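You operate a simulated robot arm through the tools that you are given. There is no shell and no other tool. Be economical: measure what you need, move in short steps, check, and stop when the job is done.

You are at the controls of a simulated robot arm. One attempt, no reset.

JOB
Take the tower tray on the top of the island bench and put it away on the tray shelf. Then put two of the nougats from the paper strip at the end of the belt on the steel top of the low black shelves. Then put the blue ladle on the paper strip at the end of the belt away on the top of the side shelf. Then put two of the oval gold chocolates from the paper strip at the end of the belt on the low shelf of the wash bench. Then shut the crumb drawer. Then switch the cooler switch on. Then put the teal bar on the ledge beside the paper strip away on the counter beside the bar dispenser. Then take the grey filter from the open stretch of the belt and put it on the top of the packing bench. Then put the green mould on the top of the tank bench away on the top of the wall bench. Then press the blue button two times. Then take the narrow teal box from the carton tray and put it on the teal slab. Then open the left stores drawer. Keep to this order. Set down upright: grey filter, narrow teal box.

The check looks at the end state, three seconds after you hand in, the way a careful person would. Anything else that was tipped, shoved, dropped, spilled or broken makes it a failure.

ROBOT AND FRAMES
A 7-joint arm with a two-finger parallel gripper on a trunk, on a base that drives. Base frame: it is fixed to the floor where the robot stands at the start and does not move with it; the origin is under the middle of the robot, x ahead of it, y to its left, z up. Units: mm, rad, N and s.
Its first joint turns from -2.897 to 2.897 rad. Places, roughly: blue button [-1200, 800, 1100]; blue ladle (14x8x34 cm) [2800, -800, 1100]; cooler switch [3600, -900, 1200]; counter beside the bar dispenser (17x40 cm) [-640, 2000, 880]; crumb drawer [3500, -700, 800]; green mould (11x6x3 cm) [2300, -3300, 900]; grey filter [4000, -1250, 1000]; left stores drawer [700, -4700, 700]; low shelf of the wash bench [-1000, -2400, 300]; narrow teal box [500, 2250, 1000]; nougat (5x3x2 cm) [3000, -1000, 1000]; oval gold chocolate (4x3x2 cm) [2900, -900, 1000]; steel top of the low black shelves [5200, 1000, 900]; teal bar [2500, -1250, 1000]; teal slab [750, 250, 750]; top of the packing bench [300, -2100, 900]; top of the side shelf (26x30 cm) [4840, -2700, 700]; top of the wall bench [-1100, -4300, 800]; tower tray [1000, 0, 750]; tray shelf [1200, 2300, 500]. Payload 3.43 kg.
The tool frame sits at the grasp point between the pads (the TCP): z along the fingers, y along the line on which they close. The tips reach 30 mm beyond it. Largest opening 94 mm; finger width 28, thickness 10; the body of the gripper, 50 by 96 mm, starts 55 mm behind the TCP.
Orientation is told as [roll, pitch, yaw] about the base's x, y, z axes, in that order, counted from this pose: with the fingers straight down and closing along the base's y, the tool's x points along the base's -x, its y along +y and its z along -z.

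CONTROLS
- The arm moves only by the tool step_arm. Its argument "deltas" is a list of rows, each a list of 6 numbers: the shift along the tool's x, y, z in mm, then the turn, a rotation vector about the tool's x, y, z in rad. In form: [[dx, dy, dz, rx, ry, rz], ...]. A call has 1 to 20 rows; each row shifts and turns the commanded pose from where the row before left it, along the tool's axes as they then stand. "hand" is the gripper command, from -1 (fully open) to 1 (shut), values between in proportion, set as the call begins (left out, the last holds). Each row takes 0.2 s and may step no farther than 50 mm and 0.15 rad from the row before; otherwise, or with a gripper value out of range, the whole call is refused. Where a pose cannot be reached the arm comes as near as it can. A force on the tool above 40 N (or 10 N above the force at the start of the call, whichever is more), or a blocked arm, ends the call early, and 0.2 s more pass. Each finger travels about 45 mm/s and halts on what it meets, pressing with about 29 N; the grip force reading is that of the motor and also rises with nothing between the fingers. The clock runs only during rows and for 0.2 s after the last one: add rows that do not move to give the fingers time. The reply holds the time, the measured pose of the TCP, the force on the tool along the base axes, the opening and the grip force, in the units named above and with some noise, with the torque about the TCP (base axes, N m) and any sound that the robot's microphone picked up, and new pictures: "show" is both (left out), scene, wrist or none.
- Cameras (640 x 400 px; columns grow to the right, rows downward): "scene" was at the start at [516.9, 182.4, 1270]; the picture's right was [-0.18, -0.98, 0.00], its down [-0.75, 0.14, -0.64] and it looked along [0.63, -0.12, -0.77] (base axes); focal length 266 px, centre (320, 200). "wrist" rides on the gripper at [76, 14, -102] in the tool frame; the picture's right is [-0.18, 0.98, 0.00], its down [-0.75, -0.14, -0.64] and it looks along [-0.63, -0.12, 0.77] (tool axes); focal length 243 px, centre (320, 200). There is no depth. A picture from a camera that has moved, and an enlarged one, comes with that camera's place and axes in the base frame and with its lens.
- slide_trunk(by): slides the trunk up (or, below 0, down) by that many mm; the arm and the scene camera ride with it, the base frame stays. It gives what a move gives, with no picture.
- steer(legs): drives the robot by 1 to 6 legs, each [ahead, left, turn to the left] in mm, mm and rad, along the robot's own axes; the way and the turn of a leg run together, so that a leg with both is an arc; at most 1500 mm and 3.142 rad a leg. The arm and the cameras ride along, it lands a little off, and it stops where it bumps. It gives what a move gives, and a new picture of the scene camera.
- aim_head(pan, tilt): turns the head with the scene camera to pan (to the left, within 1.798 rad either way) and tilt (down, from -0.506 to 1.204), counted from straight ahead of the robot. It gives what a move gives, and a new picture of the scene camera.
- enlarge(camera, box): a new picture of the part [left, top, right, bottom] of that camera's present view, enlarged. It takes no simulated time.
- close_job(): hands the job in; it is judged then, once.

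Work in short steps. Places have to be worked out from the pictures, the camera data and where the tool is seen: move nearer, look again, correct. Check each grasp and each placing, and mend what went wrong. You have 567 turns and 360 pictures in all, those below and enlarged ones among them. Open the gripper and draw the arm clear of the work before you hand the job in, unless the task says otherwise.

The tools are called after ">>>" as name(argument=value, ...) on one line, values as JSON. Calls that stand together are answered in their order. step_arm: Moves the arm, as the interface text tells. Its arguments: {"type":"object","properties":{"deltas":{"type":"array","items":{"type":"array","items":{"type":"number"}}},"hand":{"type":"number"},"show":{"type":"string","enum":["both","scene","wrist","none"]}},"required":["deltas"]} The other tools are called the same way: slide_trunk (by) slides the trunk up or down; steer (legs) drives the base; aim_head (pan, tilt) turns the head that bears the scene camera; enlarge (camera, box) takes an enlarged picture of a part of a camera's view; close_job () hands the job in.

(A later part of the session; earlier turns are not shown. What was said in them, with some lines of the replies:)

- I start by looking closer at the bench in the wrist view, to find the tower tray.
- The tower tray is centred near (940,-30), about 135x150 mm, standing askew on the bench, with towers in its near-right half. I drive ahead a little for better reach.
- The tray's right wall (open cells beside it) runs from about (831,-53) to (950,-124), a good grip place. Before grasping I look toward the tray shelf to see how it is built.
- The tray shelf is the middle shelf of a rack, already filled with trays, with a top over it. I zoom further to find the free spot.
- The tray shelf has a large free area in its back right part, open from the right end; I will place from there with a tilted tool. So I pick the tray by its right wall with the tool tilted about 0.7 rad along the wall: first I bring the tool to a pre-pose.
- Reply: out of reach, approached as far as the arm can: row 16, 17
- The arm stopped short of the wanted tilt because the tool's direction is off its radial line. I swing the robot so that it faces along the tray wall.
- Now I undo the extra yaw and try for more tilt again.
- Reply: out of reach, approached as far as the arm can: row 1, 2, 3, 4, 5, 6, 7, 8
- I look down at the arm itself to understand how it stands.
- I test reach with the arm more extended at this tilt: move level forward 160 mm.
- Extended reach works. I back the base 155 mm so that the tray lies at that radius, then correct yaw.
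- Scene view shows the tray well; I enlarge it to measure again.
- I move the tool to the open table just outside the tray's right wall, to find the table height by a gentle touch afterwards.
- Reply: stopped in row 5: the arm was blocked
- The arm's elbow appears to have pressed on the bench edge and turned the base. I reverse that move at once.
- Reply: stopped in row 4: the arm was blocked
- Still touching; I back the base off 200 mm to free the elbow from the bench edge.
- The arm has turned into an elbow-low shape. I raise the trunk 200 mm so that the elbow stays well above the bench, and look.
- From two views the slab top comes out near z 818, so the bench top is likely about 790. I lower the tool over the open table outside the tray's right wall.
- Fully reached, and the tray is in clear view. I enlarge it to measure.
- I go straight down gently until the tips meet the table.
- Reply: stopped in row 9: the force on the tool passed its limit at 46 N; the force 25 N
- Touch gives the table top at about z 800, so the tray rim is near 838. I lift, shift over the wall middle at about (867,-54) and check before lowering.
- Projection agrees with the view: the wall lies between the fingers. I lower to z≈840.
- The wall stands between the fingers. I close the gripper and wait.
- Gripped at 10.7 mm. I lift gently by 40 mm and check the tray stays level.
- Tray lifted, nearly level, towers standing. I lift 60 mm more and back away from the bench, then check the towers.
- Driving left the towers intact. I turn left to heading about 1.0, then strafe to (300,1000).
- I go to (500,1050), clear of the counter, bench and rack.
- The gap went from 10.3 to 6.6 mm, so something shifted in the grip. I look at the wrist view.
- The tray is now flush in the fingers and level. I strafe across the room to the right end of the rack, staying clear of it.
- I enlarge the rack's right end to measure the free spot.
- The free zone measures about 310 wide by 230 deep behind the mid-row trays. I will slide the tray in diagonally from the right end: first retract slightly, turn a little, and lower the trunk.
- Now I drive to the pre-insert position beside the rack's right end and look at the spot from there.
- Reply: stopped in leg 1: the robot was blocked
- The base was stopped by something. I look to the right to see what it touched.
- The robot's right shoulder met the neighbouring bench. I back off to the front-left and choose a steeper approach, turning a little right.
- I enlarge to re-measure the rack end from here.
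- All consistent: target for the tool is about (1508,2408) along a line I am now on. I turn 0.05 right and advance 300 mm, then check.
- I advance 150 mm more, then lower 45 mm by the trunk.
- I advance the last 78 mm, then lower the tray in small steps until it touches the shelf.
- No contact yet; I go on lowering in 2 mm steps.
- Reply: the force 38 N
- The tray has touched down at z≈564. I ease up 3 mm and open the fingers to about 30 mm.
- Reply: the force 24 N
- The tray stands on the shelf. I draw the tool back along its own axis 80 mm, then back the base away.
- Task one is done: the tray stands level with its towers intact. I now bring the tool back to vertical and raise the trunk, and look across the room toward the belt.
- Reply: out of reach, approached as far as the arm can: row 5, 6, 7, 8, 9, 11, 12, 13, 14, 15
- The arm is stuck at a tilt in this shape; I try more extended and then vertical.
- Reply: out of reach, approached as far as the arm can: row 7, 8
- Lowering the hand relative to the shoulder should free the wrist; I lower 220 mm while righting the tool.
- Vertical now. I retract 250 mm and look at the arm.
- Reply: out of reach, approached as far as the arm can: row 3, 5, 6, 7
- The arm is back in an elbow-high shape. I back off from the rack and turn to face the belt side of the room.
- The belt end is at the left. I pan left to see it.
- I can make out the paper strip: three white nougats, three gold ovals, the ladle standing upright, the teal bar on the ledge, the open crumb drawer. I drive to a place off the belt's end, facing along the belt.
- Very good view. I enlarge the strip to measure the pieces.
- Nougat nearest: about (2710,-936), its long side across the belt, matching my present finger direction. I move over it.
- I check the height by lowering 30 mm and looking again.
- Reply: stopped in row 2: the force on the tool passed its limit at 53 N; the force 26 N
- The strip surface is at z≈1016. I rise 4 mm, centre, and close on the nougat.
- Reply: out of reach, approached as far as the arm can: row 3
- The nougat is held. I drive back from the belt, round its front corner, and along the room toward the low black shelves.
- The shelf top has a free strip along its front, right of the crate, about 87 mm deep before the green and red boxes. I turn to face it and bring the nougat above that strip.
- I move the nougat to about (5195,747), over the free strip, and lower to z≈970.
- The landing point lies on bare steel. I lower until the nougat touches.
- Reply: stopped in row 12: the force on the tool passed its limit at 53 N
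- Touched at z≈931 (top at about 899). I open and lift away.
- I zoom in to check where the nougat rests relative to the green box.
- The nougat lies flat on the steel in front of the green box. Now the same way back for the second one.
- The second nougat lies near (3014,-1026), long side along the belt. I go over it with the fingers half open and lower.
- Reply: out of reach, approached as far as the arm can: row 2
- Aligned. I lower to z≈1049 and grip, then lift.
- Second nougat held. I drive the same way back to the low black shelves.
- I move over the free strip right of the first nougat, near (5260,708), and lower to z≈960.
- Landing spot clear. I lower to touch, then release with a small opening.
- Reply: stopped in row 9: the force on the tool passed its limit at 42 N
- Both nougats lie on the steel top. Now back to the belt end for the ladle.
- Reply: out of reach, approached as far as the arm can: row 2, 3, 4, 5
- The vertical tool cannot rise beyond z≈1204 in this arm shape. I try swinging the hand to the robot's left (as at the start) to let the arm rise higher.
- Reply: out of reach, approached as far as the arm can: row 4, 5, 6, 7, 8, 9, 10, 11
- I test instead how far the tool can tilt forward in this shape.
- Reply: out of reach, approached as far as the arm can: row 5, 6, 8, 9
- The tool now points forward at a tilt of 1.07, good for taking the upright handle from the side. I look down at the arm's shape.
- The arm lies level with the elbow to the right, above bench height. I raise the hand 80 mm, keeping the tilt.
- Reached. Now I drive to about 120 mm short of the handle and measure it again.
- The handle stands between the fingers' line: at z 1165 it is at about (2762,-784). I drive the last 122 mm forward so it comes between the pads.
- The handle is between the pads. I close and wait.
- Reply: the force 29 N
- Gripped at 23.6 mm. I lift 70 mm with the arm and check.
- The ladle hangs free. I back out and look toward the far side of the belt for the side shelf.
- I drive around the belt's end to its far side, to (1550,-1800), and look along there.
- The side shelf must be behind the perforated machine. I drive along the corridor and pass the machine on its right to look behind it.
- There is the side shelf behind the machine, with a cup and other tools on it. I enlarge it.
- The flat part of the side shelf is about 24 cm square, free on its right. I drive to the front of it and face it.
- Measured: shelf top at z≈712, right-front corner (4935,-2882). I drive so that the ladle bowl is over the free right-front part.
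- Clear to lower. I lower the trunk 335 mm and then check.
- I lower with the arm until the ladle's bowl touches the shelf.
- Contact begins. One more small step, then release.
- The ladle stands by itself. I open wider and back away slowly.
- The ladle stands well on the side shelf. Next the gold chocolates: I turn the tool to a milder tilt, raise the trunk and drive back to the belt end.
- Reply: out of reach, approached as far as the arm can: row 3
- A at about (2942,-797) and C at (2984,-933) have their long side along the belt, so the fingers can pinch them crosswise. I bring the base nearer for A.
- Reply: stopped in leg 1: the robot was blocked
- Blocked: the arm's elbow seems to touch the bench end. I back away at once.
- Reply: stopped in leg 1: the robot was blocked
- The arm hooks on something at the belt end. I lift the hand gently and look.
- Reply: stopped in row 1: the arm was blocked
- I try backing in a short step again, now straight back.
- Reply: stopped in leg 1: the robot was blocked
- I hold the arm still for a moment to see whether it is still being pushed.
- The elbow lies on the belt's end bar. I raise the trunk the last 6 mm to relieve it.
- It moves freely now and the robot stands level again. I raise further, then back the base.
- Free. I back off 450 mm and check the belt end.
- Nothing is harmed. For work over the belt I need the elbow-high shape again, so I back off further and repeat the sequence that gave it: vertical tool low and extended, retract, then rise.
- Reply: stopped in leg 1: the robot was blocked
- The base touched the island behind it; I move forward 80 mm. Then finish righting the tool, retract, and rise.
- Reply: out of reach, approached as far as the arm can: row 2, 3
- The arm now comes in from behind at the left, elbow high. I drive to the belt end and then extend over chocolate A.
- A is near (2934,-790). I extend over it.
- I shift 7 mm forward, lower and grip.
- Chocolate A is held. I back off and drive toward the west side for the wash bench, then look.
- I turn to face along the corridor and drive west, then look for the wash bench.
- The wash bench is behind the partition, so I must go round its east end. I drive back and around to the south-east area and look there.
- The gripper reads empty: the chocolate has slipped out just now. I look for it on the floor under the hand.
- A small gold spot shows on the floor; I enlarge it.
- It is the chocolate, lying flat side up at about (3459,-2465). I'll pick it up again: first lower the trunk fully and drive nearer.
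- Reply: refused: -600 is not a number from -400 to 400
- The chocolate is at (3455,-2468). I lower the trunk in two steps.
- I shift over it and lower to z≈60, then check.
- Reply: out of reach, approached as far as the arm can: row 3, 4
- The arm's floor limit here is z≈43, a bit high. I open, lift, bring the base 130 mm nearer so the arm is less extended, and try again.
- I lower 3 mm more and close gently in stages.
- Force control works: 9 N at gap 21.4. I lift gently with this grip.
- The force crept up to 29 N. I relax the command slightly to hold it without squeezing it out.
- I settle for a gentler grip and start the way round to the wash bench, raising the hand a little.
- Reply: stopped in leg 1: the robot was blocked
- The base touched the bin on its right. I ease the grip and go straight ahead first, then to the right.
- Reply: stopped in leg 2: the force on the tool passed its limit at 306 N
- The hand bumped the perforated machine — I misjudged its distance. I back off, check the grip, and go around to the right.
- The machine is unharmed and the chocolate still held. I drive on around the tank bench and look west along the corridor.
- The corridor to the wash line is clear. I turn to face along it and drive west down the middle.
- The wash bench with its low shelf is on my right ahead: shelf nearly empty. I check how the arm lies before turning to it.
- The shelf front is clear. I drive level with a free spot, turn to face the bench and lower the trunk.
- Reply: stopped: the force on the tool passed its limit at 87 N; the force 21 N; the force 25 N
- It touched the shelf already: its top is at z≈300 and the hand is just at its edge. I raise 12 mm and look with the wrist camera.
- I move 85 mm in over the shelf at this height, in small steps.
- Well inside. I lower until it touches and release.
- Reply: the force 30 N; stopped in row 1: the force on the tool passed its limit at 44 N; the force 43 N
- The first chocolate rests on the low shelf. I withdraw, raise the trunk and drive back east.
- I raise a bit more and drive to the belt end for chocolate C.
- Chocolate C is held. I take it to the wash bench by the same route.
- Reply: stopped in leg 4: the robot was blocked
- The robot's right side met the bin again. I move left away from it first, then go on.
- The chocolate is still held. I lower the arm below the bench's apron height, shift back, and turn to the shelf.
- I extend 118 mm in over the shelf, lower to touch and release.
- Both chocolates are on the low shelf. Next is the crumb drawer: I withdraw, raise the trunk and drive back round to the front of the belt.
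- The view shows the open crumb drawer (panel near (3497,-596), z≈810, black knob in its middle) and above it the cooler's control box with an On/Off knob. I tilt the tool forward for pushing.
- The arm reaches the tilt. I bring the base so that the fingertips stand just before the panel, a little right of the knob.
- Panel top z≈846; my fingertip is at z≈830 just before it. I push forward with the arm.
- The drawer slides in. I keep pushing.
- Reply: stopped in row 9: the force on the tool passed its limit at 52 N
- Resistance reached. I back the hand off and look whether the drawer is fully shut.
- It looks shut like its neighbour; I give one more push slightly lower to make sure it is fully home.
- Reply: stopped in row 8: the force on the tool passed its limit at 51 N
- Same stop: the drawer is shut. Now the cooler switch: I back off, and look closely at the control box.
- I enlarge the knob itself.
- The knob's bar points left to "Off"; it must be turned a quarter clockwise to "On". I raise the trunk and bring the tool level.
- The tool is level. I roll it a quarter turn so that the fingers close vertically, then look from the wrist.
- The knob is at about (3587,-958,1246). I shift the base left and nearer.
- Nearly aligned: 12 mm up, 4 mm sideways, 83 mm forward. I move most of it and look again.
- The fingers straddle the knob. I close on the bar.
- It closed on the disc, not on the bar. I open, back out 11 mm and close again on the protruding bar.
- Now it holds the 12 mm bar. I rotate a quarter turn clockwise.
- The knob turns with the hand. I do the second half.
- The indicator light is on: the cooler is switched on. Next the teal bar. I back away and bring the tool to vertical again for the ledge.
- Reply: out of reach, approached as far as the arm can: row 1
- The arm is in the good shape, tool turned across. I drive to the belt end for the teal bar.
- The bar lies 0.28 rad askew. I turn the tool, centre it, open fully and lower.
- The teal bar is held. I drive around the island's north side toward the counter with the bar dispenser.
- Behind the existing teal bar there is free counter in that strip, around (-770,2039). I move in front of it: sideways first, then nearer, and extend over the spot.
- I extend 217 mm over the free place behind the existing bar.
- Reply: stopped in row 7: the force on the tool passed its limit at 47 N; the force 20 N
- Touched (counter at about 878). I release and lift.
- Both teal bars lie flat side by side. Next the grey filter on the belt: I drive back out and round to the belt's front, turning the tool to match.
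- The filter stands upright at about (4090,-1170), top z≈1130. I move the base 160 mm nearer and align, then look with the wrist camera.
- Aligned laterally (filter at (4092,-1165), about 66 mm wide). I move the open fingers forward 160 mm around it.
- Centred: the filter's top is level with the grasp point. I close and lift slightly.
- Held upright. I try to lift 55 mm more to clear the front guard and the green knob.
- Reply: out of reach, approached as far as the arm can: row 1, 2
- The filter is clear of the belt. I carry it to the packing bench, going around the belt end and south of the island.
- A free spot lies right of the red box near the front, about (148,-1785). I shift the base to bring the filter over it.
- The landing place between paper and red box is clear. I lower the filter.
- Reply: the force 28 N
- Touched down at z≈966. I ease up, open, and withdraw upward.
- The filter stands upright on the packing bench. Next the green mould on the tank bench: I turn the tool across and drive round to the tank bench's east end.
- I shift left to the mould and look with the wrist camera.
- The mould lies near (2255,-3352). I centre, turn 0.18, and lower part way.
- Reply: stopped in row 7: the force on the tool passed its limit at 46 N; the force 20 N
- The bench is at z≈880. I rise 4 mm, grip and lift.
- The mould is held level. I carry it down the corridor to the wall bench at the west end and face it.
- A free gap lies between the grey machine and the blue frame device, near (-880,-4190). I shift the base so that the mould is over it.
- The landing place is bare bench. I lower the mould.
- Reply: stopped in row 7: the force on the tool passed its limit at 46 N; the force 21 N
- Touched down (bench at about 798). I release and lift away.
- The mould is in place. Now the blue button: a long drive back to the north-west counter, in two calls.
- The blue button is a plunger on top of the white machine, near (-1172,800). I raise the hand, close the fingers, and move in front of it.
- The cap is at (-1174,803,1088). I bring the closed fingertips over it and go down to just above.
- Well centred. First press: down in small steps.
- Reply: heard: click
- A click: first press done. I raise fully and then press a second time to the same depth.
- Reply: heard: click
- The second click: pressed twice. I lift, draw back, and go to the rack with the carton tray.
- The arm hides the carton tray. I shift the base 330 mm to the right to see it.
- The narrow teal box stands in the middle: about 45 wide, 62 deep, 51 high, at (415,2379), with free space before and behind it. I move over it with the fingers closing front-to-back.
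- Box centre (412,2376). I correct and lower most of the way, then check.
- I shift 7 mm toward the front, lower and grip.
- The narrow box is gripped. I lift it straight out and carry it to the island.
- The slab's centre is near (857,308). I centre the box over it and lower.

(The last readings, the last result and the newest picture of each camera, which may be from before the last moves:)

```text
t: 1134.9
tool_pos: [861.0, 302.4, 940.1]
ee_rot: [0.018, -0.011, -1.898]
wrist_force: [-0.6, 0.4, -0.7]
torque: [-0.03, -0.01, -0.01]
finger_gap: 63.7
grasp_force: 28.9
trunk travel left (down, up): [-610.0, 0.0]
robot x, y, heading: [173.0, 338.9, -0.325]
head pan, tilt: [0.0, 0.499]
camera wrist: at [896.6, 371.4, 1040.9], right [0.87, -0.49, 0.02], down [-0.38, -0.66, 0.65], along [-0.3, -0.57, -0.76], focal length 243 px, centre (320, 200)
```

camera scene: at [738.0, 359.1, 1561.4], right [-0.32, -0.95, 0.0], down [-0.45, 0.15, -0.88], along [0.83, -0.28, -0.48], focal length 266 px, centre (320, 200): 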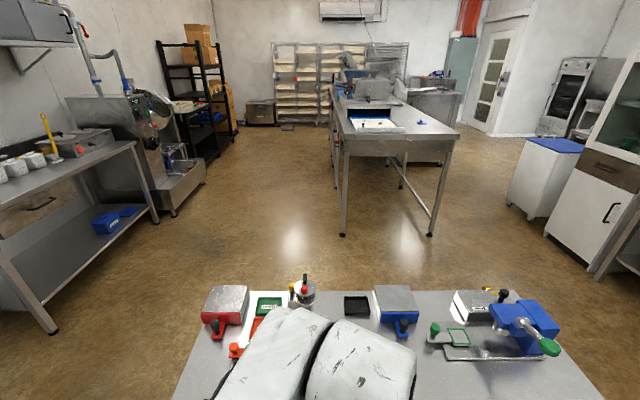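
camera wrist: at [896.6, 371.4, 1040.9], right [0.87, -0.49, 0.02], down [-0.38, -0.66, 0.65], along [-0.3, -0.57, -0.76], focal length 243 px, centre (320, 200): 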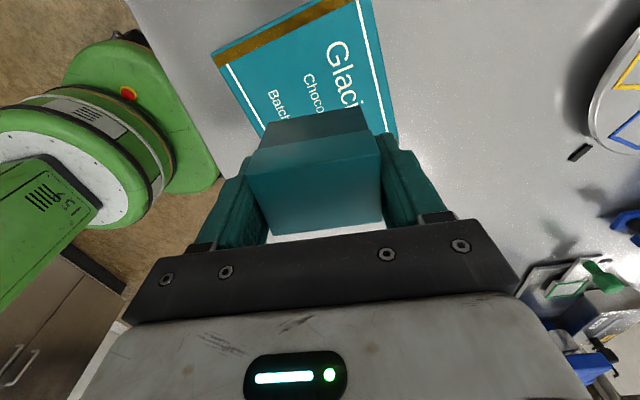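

>>> step_arm(deltas=[[9, -12, 20, 0, 0, 0], [0, 0, 15, 0, 0, 0], [0, 0, 8, 0, 0, 0], [0, 0, 4, 0, 0, 0], [0, 0, 4, 0, 0, 0], [0, 0, 3, 0, 0, 0], [0, 0, 3, 0, 0, 0], [0, 0, 3, 0, 0, 0], [0, 0, 3, 0, 0, 0], [0, 0, 3, 0, 0, 0], [0, 0, 3, 0, 0, 0], [0, 0, 3, 0, 0, 0], [0, 0, 3, 0, 0, 0], [0, 0, 3, 0, 0, 0], [0, 0, 3, 0, 0, 0]], show="none")

```text
t: 1138.1
tool_pos: [853.6, 312.9, 863.5]
ee_rot: [0.023, -0.01, -1.898]
wrist_force: [-1.2, -0.2, 34.3]
torque: [0.24, 0.25, 0.03]
finger_gap: 64.1
grasp_force: 28.5
trunk travel left (down, up): [-610.0, 0.0]
robot x, y, heading: [167.6, 336.9, -0.323]
head pan, tilt: [0.0, 0.499]
```

Touched down on the slab. I ease up, release, and lift away.

>>> step_arm(deltas=[[0, 0, -3, 0, 0, 0], [0, 0, 0, 0, 0, 0]], show="none")

>>> step_arm(deltas=[[0, 0, 0, 0, 0, 0], [0, 0, 0, 0, 0, 0], [0, 0, -30, 0, 0, 0], [0, 0, -40, 0, 0, 0], [0, 0, -45, 0, 0, 0], [0, 0, -45, 0, 0, 0], [0, 0, -45, 0, 0, 0], [0, 0, -45, 0, 0, 0], [0, 0, 0, 0, 0, 0]], hand=-0.9, show="wrist")

```text
t: 1138.7
tool_pos: [852.8, 313.4, 862.9]
ee_rot: [0.017, -0.01, -1.897]
wrist_force: [5.6, -2.4, 14.0]
torque: [-0.13, -0.32, -0.02]
finger_gap: 63.7
grasp_force: 29.4
trunk travel left (down, up): [-610.0, 0.0]
robot x, y, heading: [174.0, 339.5, -0.324]
head pan, tilt: [0.0, 0.499]
```

```text
t: 1140.7
tool_pos: [848.3, 317.2, 1114.9]
ee_rot: [0.018, -0.011, -1.896]
wrist_force: [0.4, -0.2, -0.3]
torque: [0.0, 0.01, -0.01]
finger_gap: 89.1
grasp_force: 0.1
trunk travel left (down, up): [-610.0, 0.0]
robot x, y, heading: [170.6, 343.8, -0.319]
head pan, tilt: [0.0, 0.499]
camera wrist: at [885.1, 385.9, 1215.5], right [0.87, -0.49, 0.02], down [-0.38, -0.66, 0.65], along [-0.3, -0.57, -0.76], focal length 243 px, centre (320, 200)
```

wrist: 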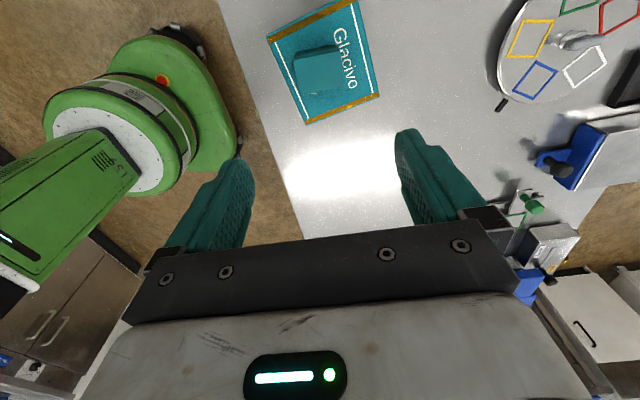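

The narrow box stands on the slab. Last is the left stores drawer: I drive off first, then bring the tool to a level posture for gripping a drawer handle.

>>> steer(legs=[[-150, 0, 0], [400, -1130, 0]])

>>> step_arm(deltas=[[0, 0, 25, 0, 0, -0.1434], [0, 0, 25, 0, 0, -0.1434], [0, 0, 25, 0, 0, -0.1434], [0, 0, 25, 0, 0, -0.1434], [0, 0, 25, 0, 0, -0.1434], [0, 0, 20, 0, 0, -0.1434], [0, 0, 0, 0, 0, -0.1434], [0, 0, 0, 0, 0, -0.1434], [0, 0, 0, 0, 0, -0.1434], [0, 0, 0, 0, 0, -0.1434], [0, 0, 0, 0, 0, -0.1434], [0, 0, 0, 0, 0, 0]], show="none")

>>> step_arm(deltas=[[0, 0, -40, 0, -0.14, 0], [0, 0, -40, 0, -0.14, 0], [0, 0, -12, 0, -0.14, 0], [-20, 0, 0, 0, -0.14, 0], [-20, 0, 0, 0, -0.14, 0], [-20, 0, -20, 0, -0.12, 0], [-20, 0, -20, 0, -0.12, 0], [-20, 0, -15, 0, -0.12, 0], [-20, 0, -10, 0, -0.12, 0], [-20, 0, -5, 0, -0.12, 0], [-20, 0, 0, 0, -0.12, 0], [-20, 0, 0, 0, -0.12, 0], [0, 0, 0, 0, -0.03, 0], [0, 0, 0, 0, 0, 0]], show="none")

```text
t: 1147.8
tool_pos: [731.3, -833.4, 1113.0]
ee_rot: [0.018, -0.009, -1.901]
wrist_force: [-0.3, -0.5, -0.6]
torque: [0.0, -0.01, 0.0]
finger_gap: 89.4
grasp_force: 0.1
trunk travel left (down, up): [-610.0, 0.0]
robot x, y, heading: [52.8, -805.1, -0.323]
head pan, tilt: [0.0, 0.499]
camera scene: at [619.7, -790.8, 1561.5], right [-0.32, -0.95, 0.0], down [-0.45, 0.15, -0.88], along [0.83, -0.28, -0.48], focal length 266 px, centre (320, 200)
```

scene: 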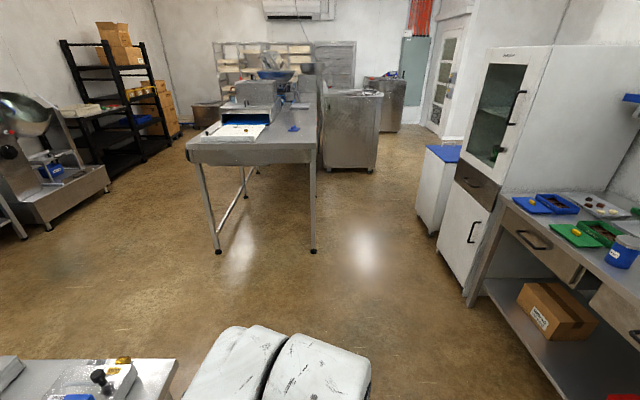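

```text
t: 1150.4
tool_pos: [732.9, -834.5, 969.3]
ee_rot: [-0.012, -0.018, -0.321]
wrist_force: [0.3, 0.1, -0.4]
torque: [0.0, 0.0, 0.02]
finger_gap: 89.2
grasp_force: 0.1
trunk travel left (down, up): [-610.0, 0.0]
robot x, y, heading: [58.1, -809.1, -0.326]
head pan, tilt: [0.0, 0.499]
```

```text
t: 1153.4
tool_pos: [765.7, -843.9, 1243.1]
ee_rot: [-2.618, -1.55, 2.295]
wrist_force: [-0.2, 0.4, 0.8]
torque: [0.03, 0.01, -0.02]
finger_gap: 89.4
grasp_force: 0.1
trunk travel left (down, up): [-610.0, 0.0]
robot x, y, heading: [50.8, -809.6, -0.326]
head pan, tilt: [0.0, 0.499]
```

Level posture reached. I roll the tool for a vertical pinch and drive the long way round to the stores side of the corridor.

>>> step_arm(deltas=[[0, 0, 0, 0, 0, -0.143], [0, 0, 0, 0, 0, -0.143], [0, 0, 0, 0, 0, -0.143], [0, 0, 0, 0, 0, -0.143], [0, 0, 0, 0, 0, -0.143], [0, 0, 0, 0, 0, -0.143], [0, 0, 0, 0, 0, -0.143], [0, 0, 0, 0, 0, -0.143], [0, 0, 0, 0, 0, -0.143], [0, 0, 0, 0, 0, -0.143], [0, 0, 0, 0, 0, -0.141], [0, 0, 0, 0, 0, 0]], show="none")

>>> steer(legs=[[1411, 31, 0], [410, -463, 0], [1450, 142, 0], [309, -866, 0], [39, -1400, 0]])

>>> steer(legs=[[-986, 46, 0], [-986, 46, 0], [0, 0, -1.551]])

```text
t: 1156.0
tool_pos: [767.0, -844.1, 1242.3]
ee_rot: [-1.588, 0.013, 1.248]
wrist_force: [0.0, 0.0, -0.4]
torque: [-0.01, -0.02, 0.02]
finger_gap: 89.2
grasp_force: 0.1
trunk travel left (down, up): [-610.0, 0.0]
robot x, y, heading: [54.3, -806.2, -0.32]
head pan, tilt: [0.0, 0.499]
```

```text
t: 1183.9
tool_pos: [3351.9, -4436.3, 1242.1]
ee_rot: [-1.588, 0.011, 1.241]
wrist_force: [1.0, 0.7, 0.3]
torque: [-0.01, 0.02, -0.01]
finger_gap: 89.2
grasp_force: 0.1
trunk travel left (down, up): [-610.0, 0.0]
robot x, y, heading: [2635.1, -4394.8, -0.327]
head pan, tilt: [0.0, 0.499]
camera scene: at [3204.3, -4383.9, 1561.5], right [-0.33, -0.95, 0.0], down [-0.45, 0.16, -0.88], along [0.83, -0.29, -0.48], focal length 266 px, centre (320, 200)
```

scene: 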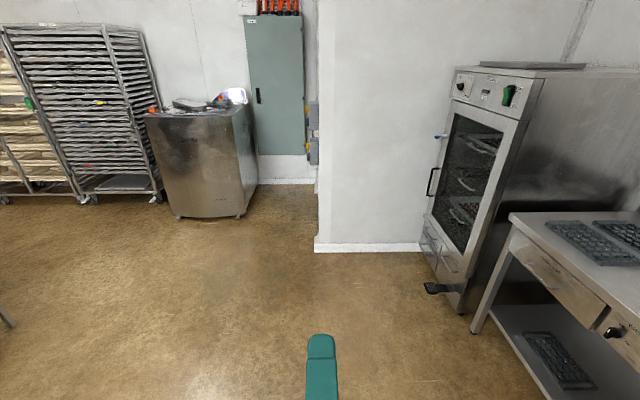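

```text
t: 1197.5
tool_pos: [772.4, -4388.9, 1242.8]
ee_rot: [-1.588, 0.01, -0.318]
wrist_force: [-0.6, -0.4, -0.3]
torque: [0.0, 0.0, 0.03]
finger_gap: 89.4
grasp_force: 0.0
trunk travel left (down, up): [-610.0, 0.0]
robot x, y, heading: [807.3, -3675.8, -1.89]
head pan, tilt: [0.0, 0.499]
camera scene: at [822.7, -4240.9, 1561.5], right [-0.95, 0.32, 0.0], down [0.15, 0.45, -0.88], along [-0.28, -0.83, -0.48], focal length 266 px, centre (320, 200)
```

scene: 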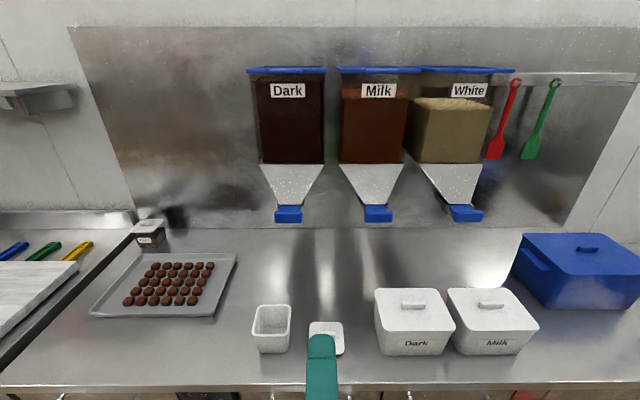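

I back 70 mm, lower the trunk, and look at the drawer fronts.

>>> slide_trunk(by=-10)

>>> steer(legs=[[-70, 0, 0]])

>>> slide_trunk(by=-400)

>>> aim_head(pan=0.1, tilt=0.95)

```text
t: 1198.1
tool_pos: [773.6, -4389.0, 1232.5]
ee_rot: [-1.589, 0.01, -0.319]
wrist_force: [0.0, 0.3, 0.2]
torque: [0.0, -0.01, -0.02]
finger_gap: 89.2
grasp_force: 0.1
trunk travel left (down, up): [-600.0, 10.0]
robot x, y, heading: [808.2, -3676.2, -1.89]
head pan, tilt: [0.0, 0.499]
```

```text
t: 1199.1
tool_pos: [795.5, -4322.5, 1231.0]
ee_rot: [-1.586, 0.009, -0.32]
wrist_force: [-0.2, -0.2, -0.2]
torque: [-0.03, 0.0, -0.02]
finger_gap: 89.1
grasp_force: 0.1
trunk travel left (down, up): [-600.0, 10.0]
robot x, y, heading: [827.3, -3608.4, -1.895]
head pan, tilt: [0.0, 0.499]
camera scene: at [845.0, -4174.1, 1551.5], right [-0.95, 0.32, 0.0], down [0.15, 0.45, -0.88], along [-0.28, -0.83, -0.48], focal length 266 px, centre (320, 200)
```

scene: 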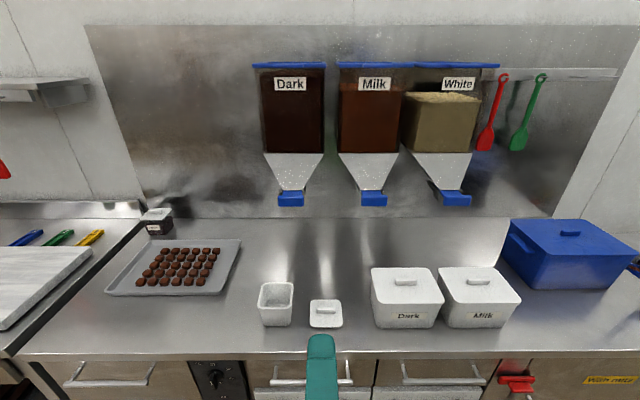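

```text
t: 1202.9
tool_pos: [794.4, -4322.0, 833.0]
ee_rot: [-1.59, 0.012, -0.319]
wrist_force: [-0.4, 0.0, -0.2]
torque: [0.03, 0.0, -0.01]
finger_gap: 89.4
grasp_force: 0.0
trunk travel left (down, up): [-200.0, 410.0]
robot x, y, heading: [830.8, -3605.9, -1.889]
head pan, tilt: [0.0, 0.499]
```

```text
t: 1203.8
tool_pos: [795.7, -4322.2, 832.4]
ee_rot: [-1.59, 0.01, -0.32]
wrist_force: [-1.0, 1.1, -0.5]
torque: [-0.01, 0.02, 0.0]
finger_gap: 89.4
grasp_force: 0.1
trunk travel left (down, up): [-200.0, 410.0]
robot x, y, heading: [830.6, -3607.2, -1.889]
head pan, tilt: [0.099, 0.949]
camera scene: at [857.8, -4158.6, 1114.1], right [-0.98, 0.22, 0.0], down [0.18, 0.79, -0.58], along [-0.13, -0.57, -0.81], focal length 266 px, centre (320, 200)
```

scene: 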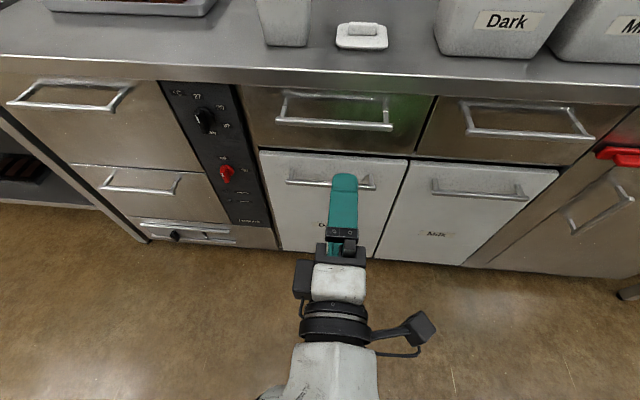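

The left stores drawer is the one right ahead (handle bar at about (745,-4549,792)). I lower to its height and drive nearer, then look with the wrist camera.

>>> step_arm(deltas=[[0, 20, 0, 0, 0, 0], [0, 20, 0, 0, 0, 0], [0, 0, 0, 0, 0, 0]], hand=0.1, show="none")

>>> steer(legs=[[135, 23, 0]])

>>> enlarge(camera="wrist", box=[0, 0, 640, 400])

```text
t: 1204.6
tool_pos: [795.3, -4322.8, 793.5]
ee_rot: [-1.587, 0.01, -0.32]
wrist_force: [0.4, -0.2, 0.5]
torque: [0.01, -0.02, 0.03]
finger_gap: 42.3
grasp_force: 0.0
trunk travel left (down, up): [-200.0, 410.0]
robot x, y, heading: [827.9, -3605.0, -1.895]
head pan, tilt: [0.099, 0.949]
```

```text
t: 1206.0
tool_pos: [774.2, -4460.8, 793.1]
ee_rot: [-1.589, 0.013, -0.316]
wrist_force: [0.8, 0.6, 0.1]
torque: [-0.01, 0.04, -0.04]
finger_gap: 42.6
grasp_force: 0.0
trunk travel left (down, up): [-200.0, 410.0]
robot x, y, heading: [808.0, -3743.1, -1.892]
head pan, tilt: [0.099, 0.949]
camera scene: at [836.8, -4296.4, 1114.0], right [-0.98, 0.22, 0.0], down [0.18, 0.79, -0.58], along [-0.13, -0.57, -0.81], focal length 266 px, centre (320, 200)
```

scene: 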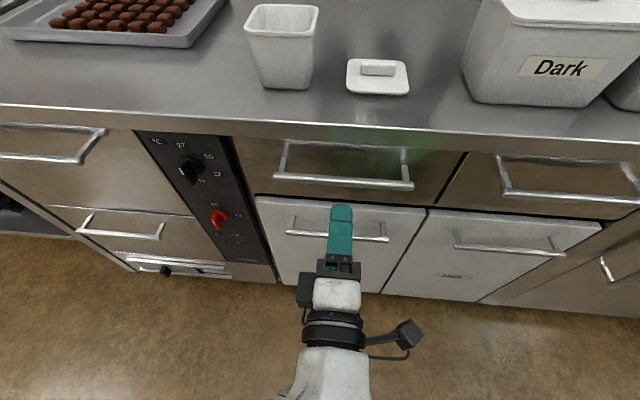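

```text
1.00 times, centred on (320, 200) of wrist (not enlarged: the box is as wide or as high as the picture)
camera zoom: at [732.7, -4339.5, 776.6], right [0.16, -0.07, -0.98], down [0.92, 0.38, 0.12], along [0.36, -0.92, 0.13], focal length 243 px, centre (320, 200)
```

zoom: 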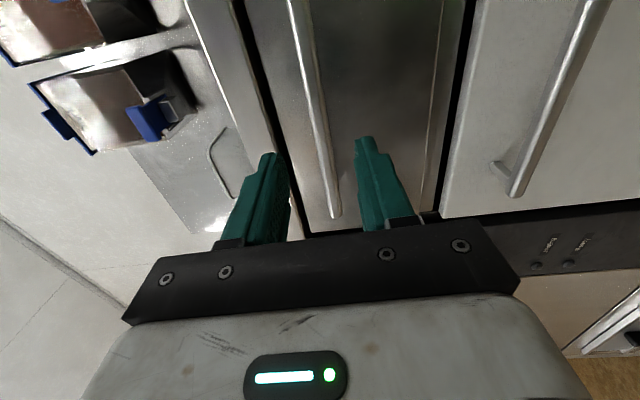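

The bar runs right between the fingers. I move forward in steps until it is between the pads.

>>> step_arm(deltas=[[0, 0, 20, 0, 0, 0], [0, 0, 20, 0, 0, 0], [0, 0, 20, 0, 0, 0], [0, 0, 12, 0, 0, 0], [0, 0, 0, 0, 0, 0]], show="wrist")

```text
t: 1207.2
tool_pos: [750.8, -4528.3, 793.3]
ee_rot: [-1.589, 0.011, -0.317]
wrist_force: [0.2, -0.1, 0.2]
torque: [-0.01, 0.03, -0.03]
finger_gap: 42.4
grasp_force: 0.2
trunk travel left (down, up): [-200.0, 410.0]
robot x, y, heading: [806.5, -3746.0, -1.889]
head pan, tilt: [0.099, 0.949]
camera wrist: at [709.8, -4407.9, 777.7], right [0.16, -0.07, -0.98], down [0.92, 0.38, 0.12], along [0.36, -0.92, 0.13], focal length 243 px, centre (320, 200)
```

wrist: 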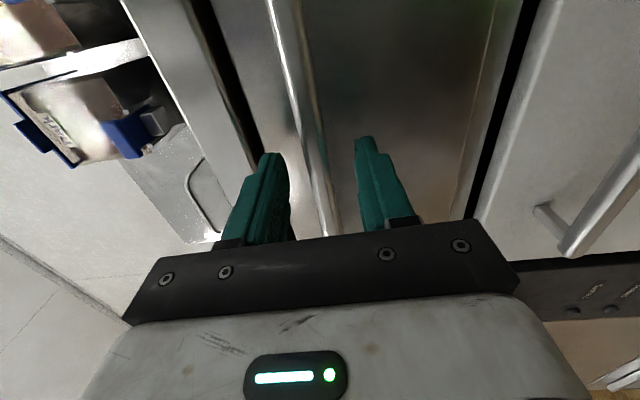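

>>> step_arm(deltas=[[0, -4, 6, 0, 0, 0], [0, 0, 0, 0, 0, 0], [0, 0, 0, 0, 0, 0], [0, 0, 0, 0, 0, 0], [0, 0, 0, 0, 0, 0]], hand=1, show="none")

```text
t: 1208.4
tool_pos: [748.8, -4535.0, 794.6]
ee_rot: [-1.583, 0.008, -0.318]
wrist_force: [-0.3, 8.2, -24.3]
torque: [0.58, -1.64, -0.11]
finger_gap: 13.9
grasp_force: 45.5
trunk travel left (down, up): [-200.0, 410.0]
robot x, y, heading: [805.5, -3744.1, -1.891]
head pan, tilt: [0.099, 0.949]
```

The bar is gripped (13.9 mm). I relax the height a little and pull back gently.

>>> step_arm(deltas=[[0, 3, 0, 0, 0, 0], [0, 0, -8, 0, 0, 0], [0, 0, -8, 0, 0, 0], [0, 0, -8, 0, 0, 0], [0, 0, -8, 0, 0, 0], [0, 0, -8, 0, 0, 0], [0, 0, 0, 0, 0, 0]], show="scene")

```text
t: 1210.0
tool_pos: [761.0, -4497.7, 794.7]
ee_rot: [-1.589, 0.008, -0.32]
wrist_force: [-9.5, 1.4, -5.8]
torque: [0.22, -1.45, 0.6]
finger_gap: 14.1
grasp_force: 44.9
trunk travel left (down, up): [-200.0, 410.0]
robot x, y, heading: [807.4, -3745.6, -1.893]
head pan, tilt: [0.099, 0.949]
camera scene: at [836.2, -4296.5, 1114.0], right [-0.98, 0.22, 0.0], down [0.18, 0.79, -0.58], along [-0.13, -0.57, -0.81], focal length 266 px, centre (320, 200)
```

scene: 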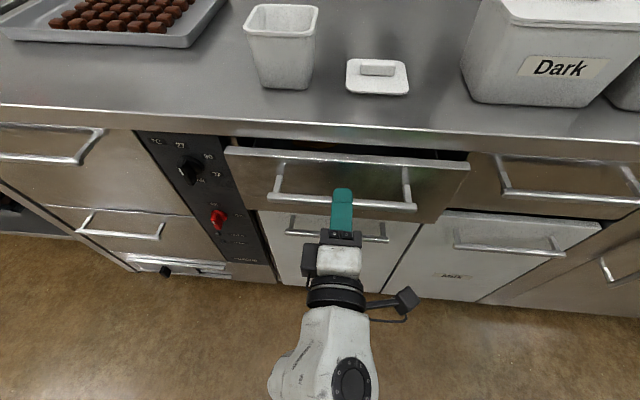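

The drawer is coming out. I keep pulling with the arm.

>>> step_arm(deltas=[[0, 0, -12, 0, 0, 0], [0, 0, -12, 0, 0, 0], [0, 0, -12, 0, 0, 0], [0, 0, -12, 0, 0, 0], [0, 0, -12, 0, 0, 0], [0, 0, -12, 0, 0, 0], [0, 0, -12, 0, 0, 0], [0, 0, -12, 0, 0, 0], [0, 0, -12, 0, 0, 0], [0, 0, -12, 0, 0, 0], [0, 0, 0, 0, 0, 0]], show="none")

>>> steer(legs=[[-130, 0, 0]])

```text
t: 1212.4
tool_pos: [798.5, -4381.0, 794.6]
ee_rot: [-1.595, 0.007, -0.319]
wrist_force: [-14.0, 3.1, 26.7]
torque: [-0.13, -1.26, -1.08]
finger_gap: 14.0
grasp_force: 44.7
trunk travel left (down, up): [-200.0, 410.0]
robot x, y, heading: [806.4, -3747.9, -1.893]
head pan, tilt: [0.099, 0.949]
```

```text
t: 1213.7
tool_pos: [838.4, -4256.5, 794.0]
ee_rot: [-1.592, 0.007, -0.319]
wrist_force: [-19.4, 5.7, 26.5]
torque: [-0.27, -1.29, 0.28]
finger_gap: 14.2
grasp_force: 44.9
trunk travel left (down, up): [-200.0, 410.0]
robot x, y, heading: [849.0, -3616.0, -1.889]
head pan, tilt: [0.099, 0.949]
camera scene: at [877.5, -4171.0, 1114.5], right [-0.98, 0.22, 0.0], down [0.18, 0.79, -0.58], along [-0.13, -0.57, -0.81], focal length 266 px, centre (320, 200)
```

scene: 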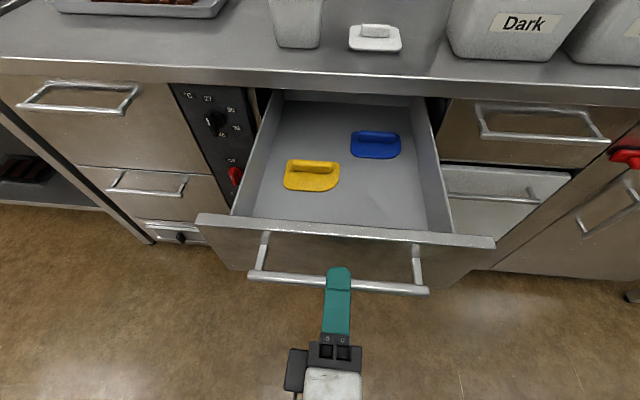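

The drawer is open by about 29 cm. I pull on with the arm to see whether there is more travel.

>>> step_arm(deltas=[[0, 0, -8, 0, 0, 0], [0, 0, -8, 0, 0, 0], [0, 0, -8, 0, 0, 0], [0, 0, -8, 0, 0, 0], [0, 0, -8, 0, 0, 0], [0, 0, -8, 0, 0, 0], [0, 0, -8, 0, 0, 0], [0, 0, -8, 0, 0, 0], [0, 0, 0, 0, 0, 0]], show="none")

```text
t: 1215.7
tool_pos: [859.1, -4196.7, 794.9]
ee_rot: [-1.595, 0.004, -0.323]
wrist_force: [-3.9, 0.4, 26.7]
torque: [-0.18, -1.26, -0.77]
finger_gap: 13.8
grasp_force: 44.8
trunk travel left (down, up): [-200.0, 410.0]
robot x, y, heading: [848.7, -3624.3, -1.888]
head pan, tilt: [0.099, 0.949]
```

>>> step_arm(deltas=[[0, 0.5, -8, 0, 0, 0], [0, 0.5, -8, 0, 0, 0], [0, 0, -8, 0, 0, 0], [0, 0, -8, 0, 0, 0], [0, 0, -8, 0, 0, 0], [0, 0, -8, 0, 0, 0], [0, 0, 0, 0, 0, 0]], show="scene")

```text
t: 1216.0
tool_pos: [860.2, -4192.6, 794.2]
ee_rot: [-1.596, -0.001, -0.321]
wrist_force: [-0.1, 0.9, 6.6]
torque: [0.1, -1.44, -0.05]
finger_gap: 13.7
grasp_force: 45.4
trunk travel left (down, up): [-200.0, 410.0]
robot x, y, heading: [846.0, -3618.2, -1.892]
head pan, tilt: [0.099, 0.949]
stopped in row 1: the force on the tool passed its limit at 48 N (the readings are from after the stop); the commanded pose is now the measured one
camera scene: at [877.8, -4171.6, 1113.6], right [-0.98, 0.22, 0.0], down [0.18, 0.79, -0.58], along [-0.13, -0.57, -0.81], focal length 266 px, centre (320, 200)
```

scene: 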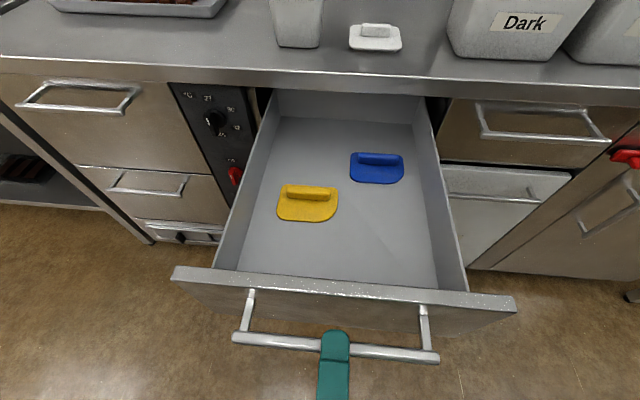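

The drawer has reached its stop: fully open. I release, draw the hand back, and check.

>>> step_arm(deltas=[[0, 0, 0, 0, 0, 0], [0, 0, 0, 0, 0, 0], [0, 0, -15, 0, 0, 0], [0, 0, -20, 0, 0, 0], [0, 0, -20, 0, 0, 0], [0, 0, -20, 0, 0, 0], [0, 0, 0, 0, 0, 0]], hand=-0.3, show="scene")

```text
t: 1217.7
tool_pos: [884.2, -4121.0, 793.0]
ee_rot: [-1.596, 0.007, -0.321]
wrist_force: [0.3, -0.1, 0.7]
torque: [0.0, 0.0, 0.0]
finger_gap: 61.2
grasp_force: 0.1
trunk travel left (down, up): [-200.0, 410.0]
robot x, y, heading: [847.1, -3619.7, -1.885]
head pan, tilt: [0.099, 0.949]
camera scene: at [877.8, -4171.7, 1114.0], right [-0.98, 0.22, 0.0], down [0.18, 0.79, -0.58], along [-0.13, -0.57, -0.81], focal length 266 px, centre (320, 200)
```

scene: 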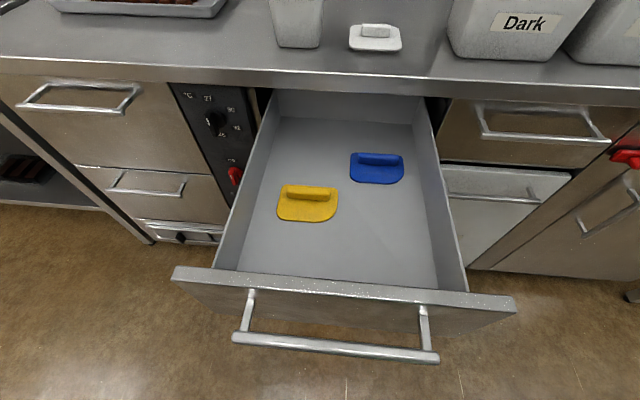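

All twelve steps are done and the gripper is open and clear of the drawer. I hand the job in.

>>> close_job()

```text
The job is handed in.
```

I finished all twelve steps in order and handed the job in, but I dropped something and bumped furniture and the machine on the way. Either could count against the result.

- **Dropped chocolate:** one gold chocolate slipped from the gripper onto the floor. I picked it up and put it on the low shelf of the wash bench as one of the two.
- **Bumps:** the robot base nudged the blue-lidded bin more than once. The hand struck the perforated machine hard (about 300 N) and an elbow pressed on the end of the belt. The island and a bench took lighter touches. I saw no damage or tipped items, but the bin may have shifted by a couple of centimetres.
- **Tower tray:** it stands level with its towers intact, in the free back-right part of the tray shelf, turned at an angle to the other trays.
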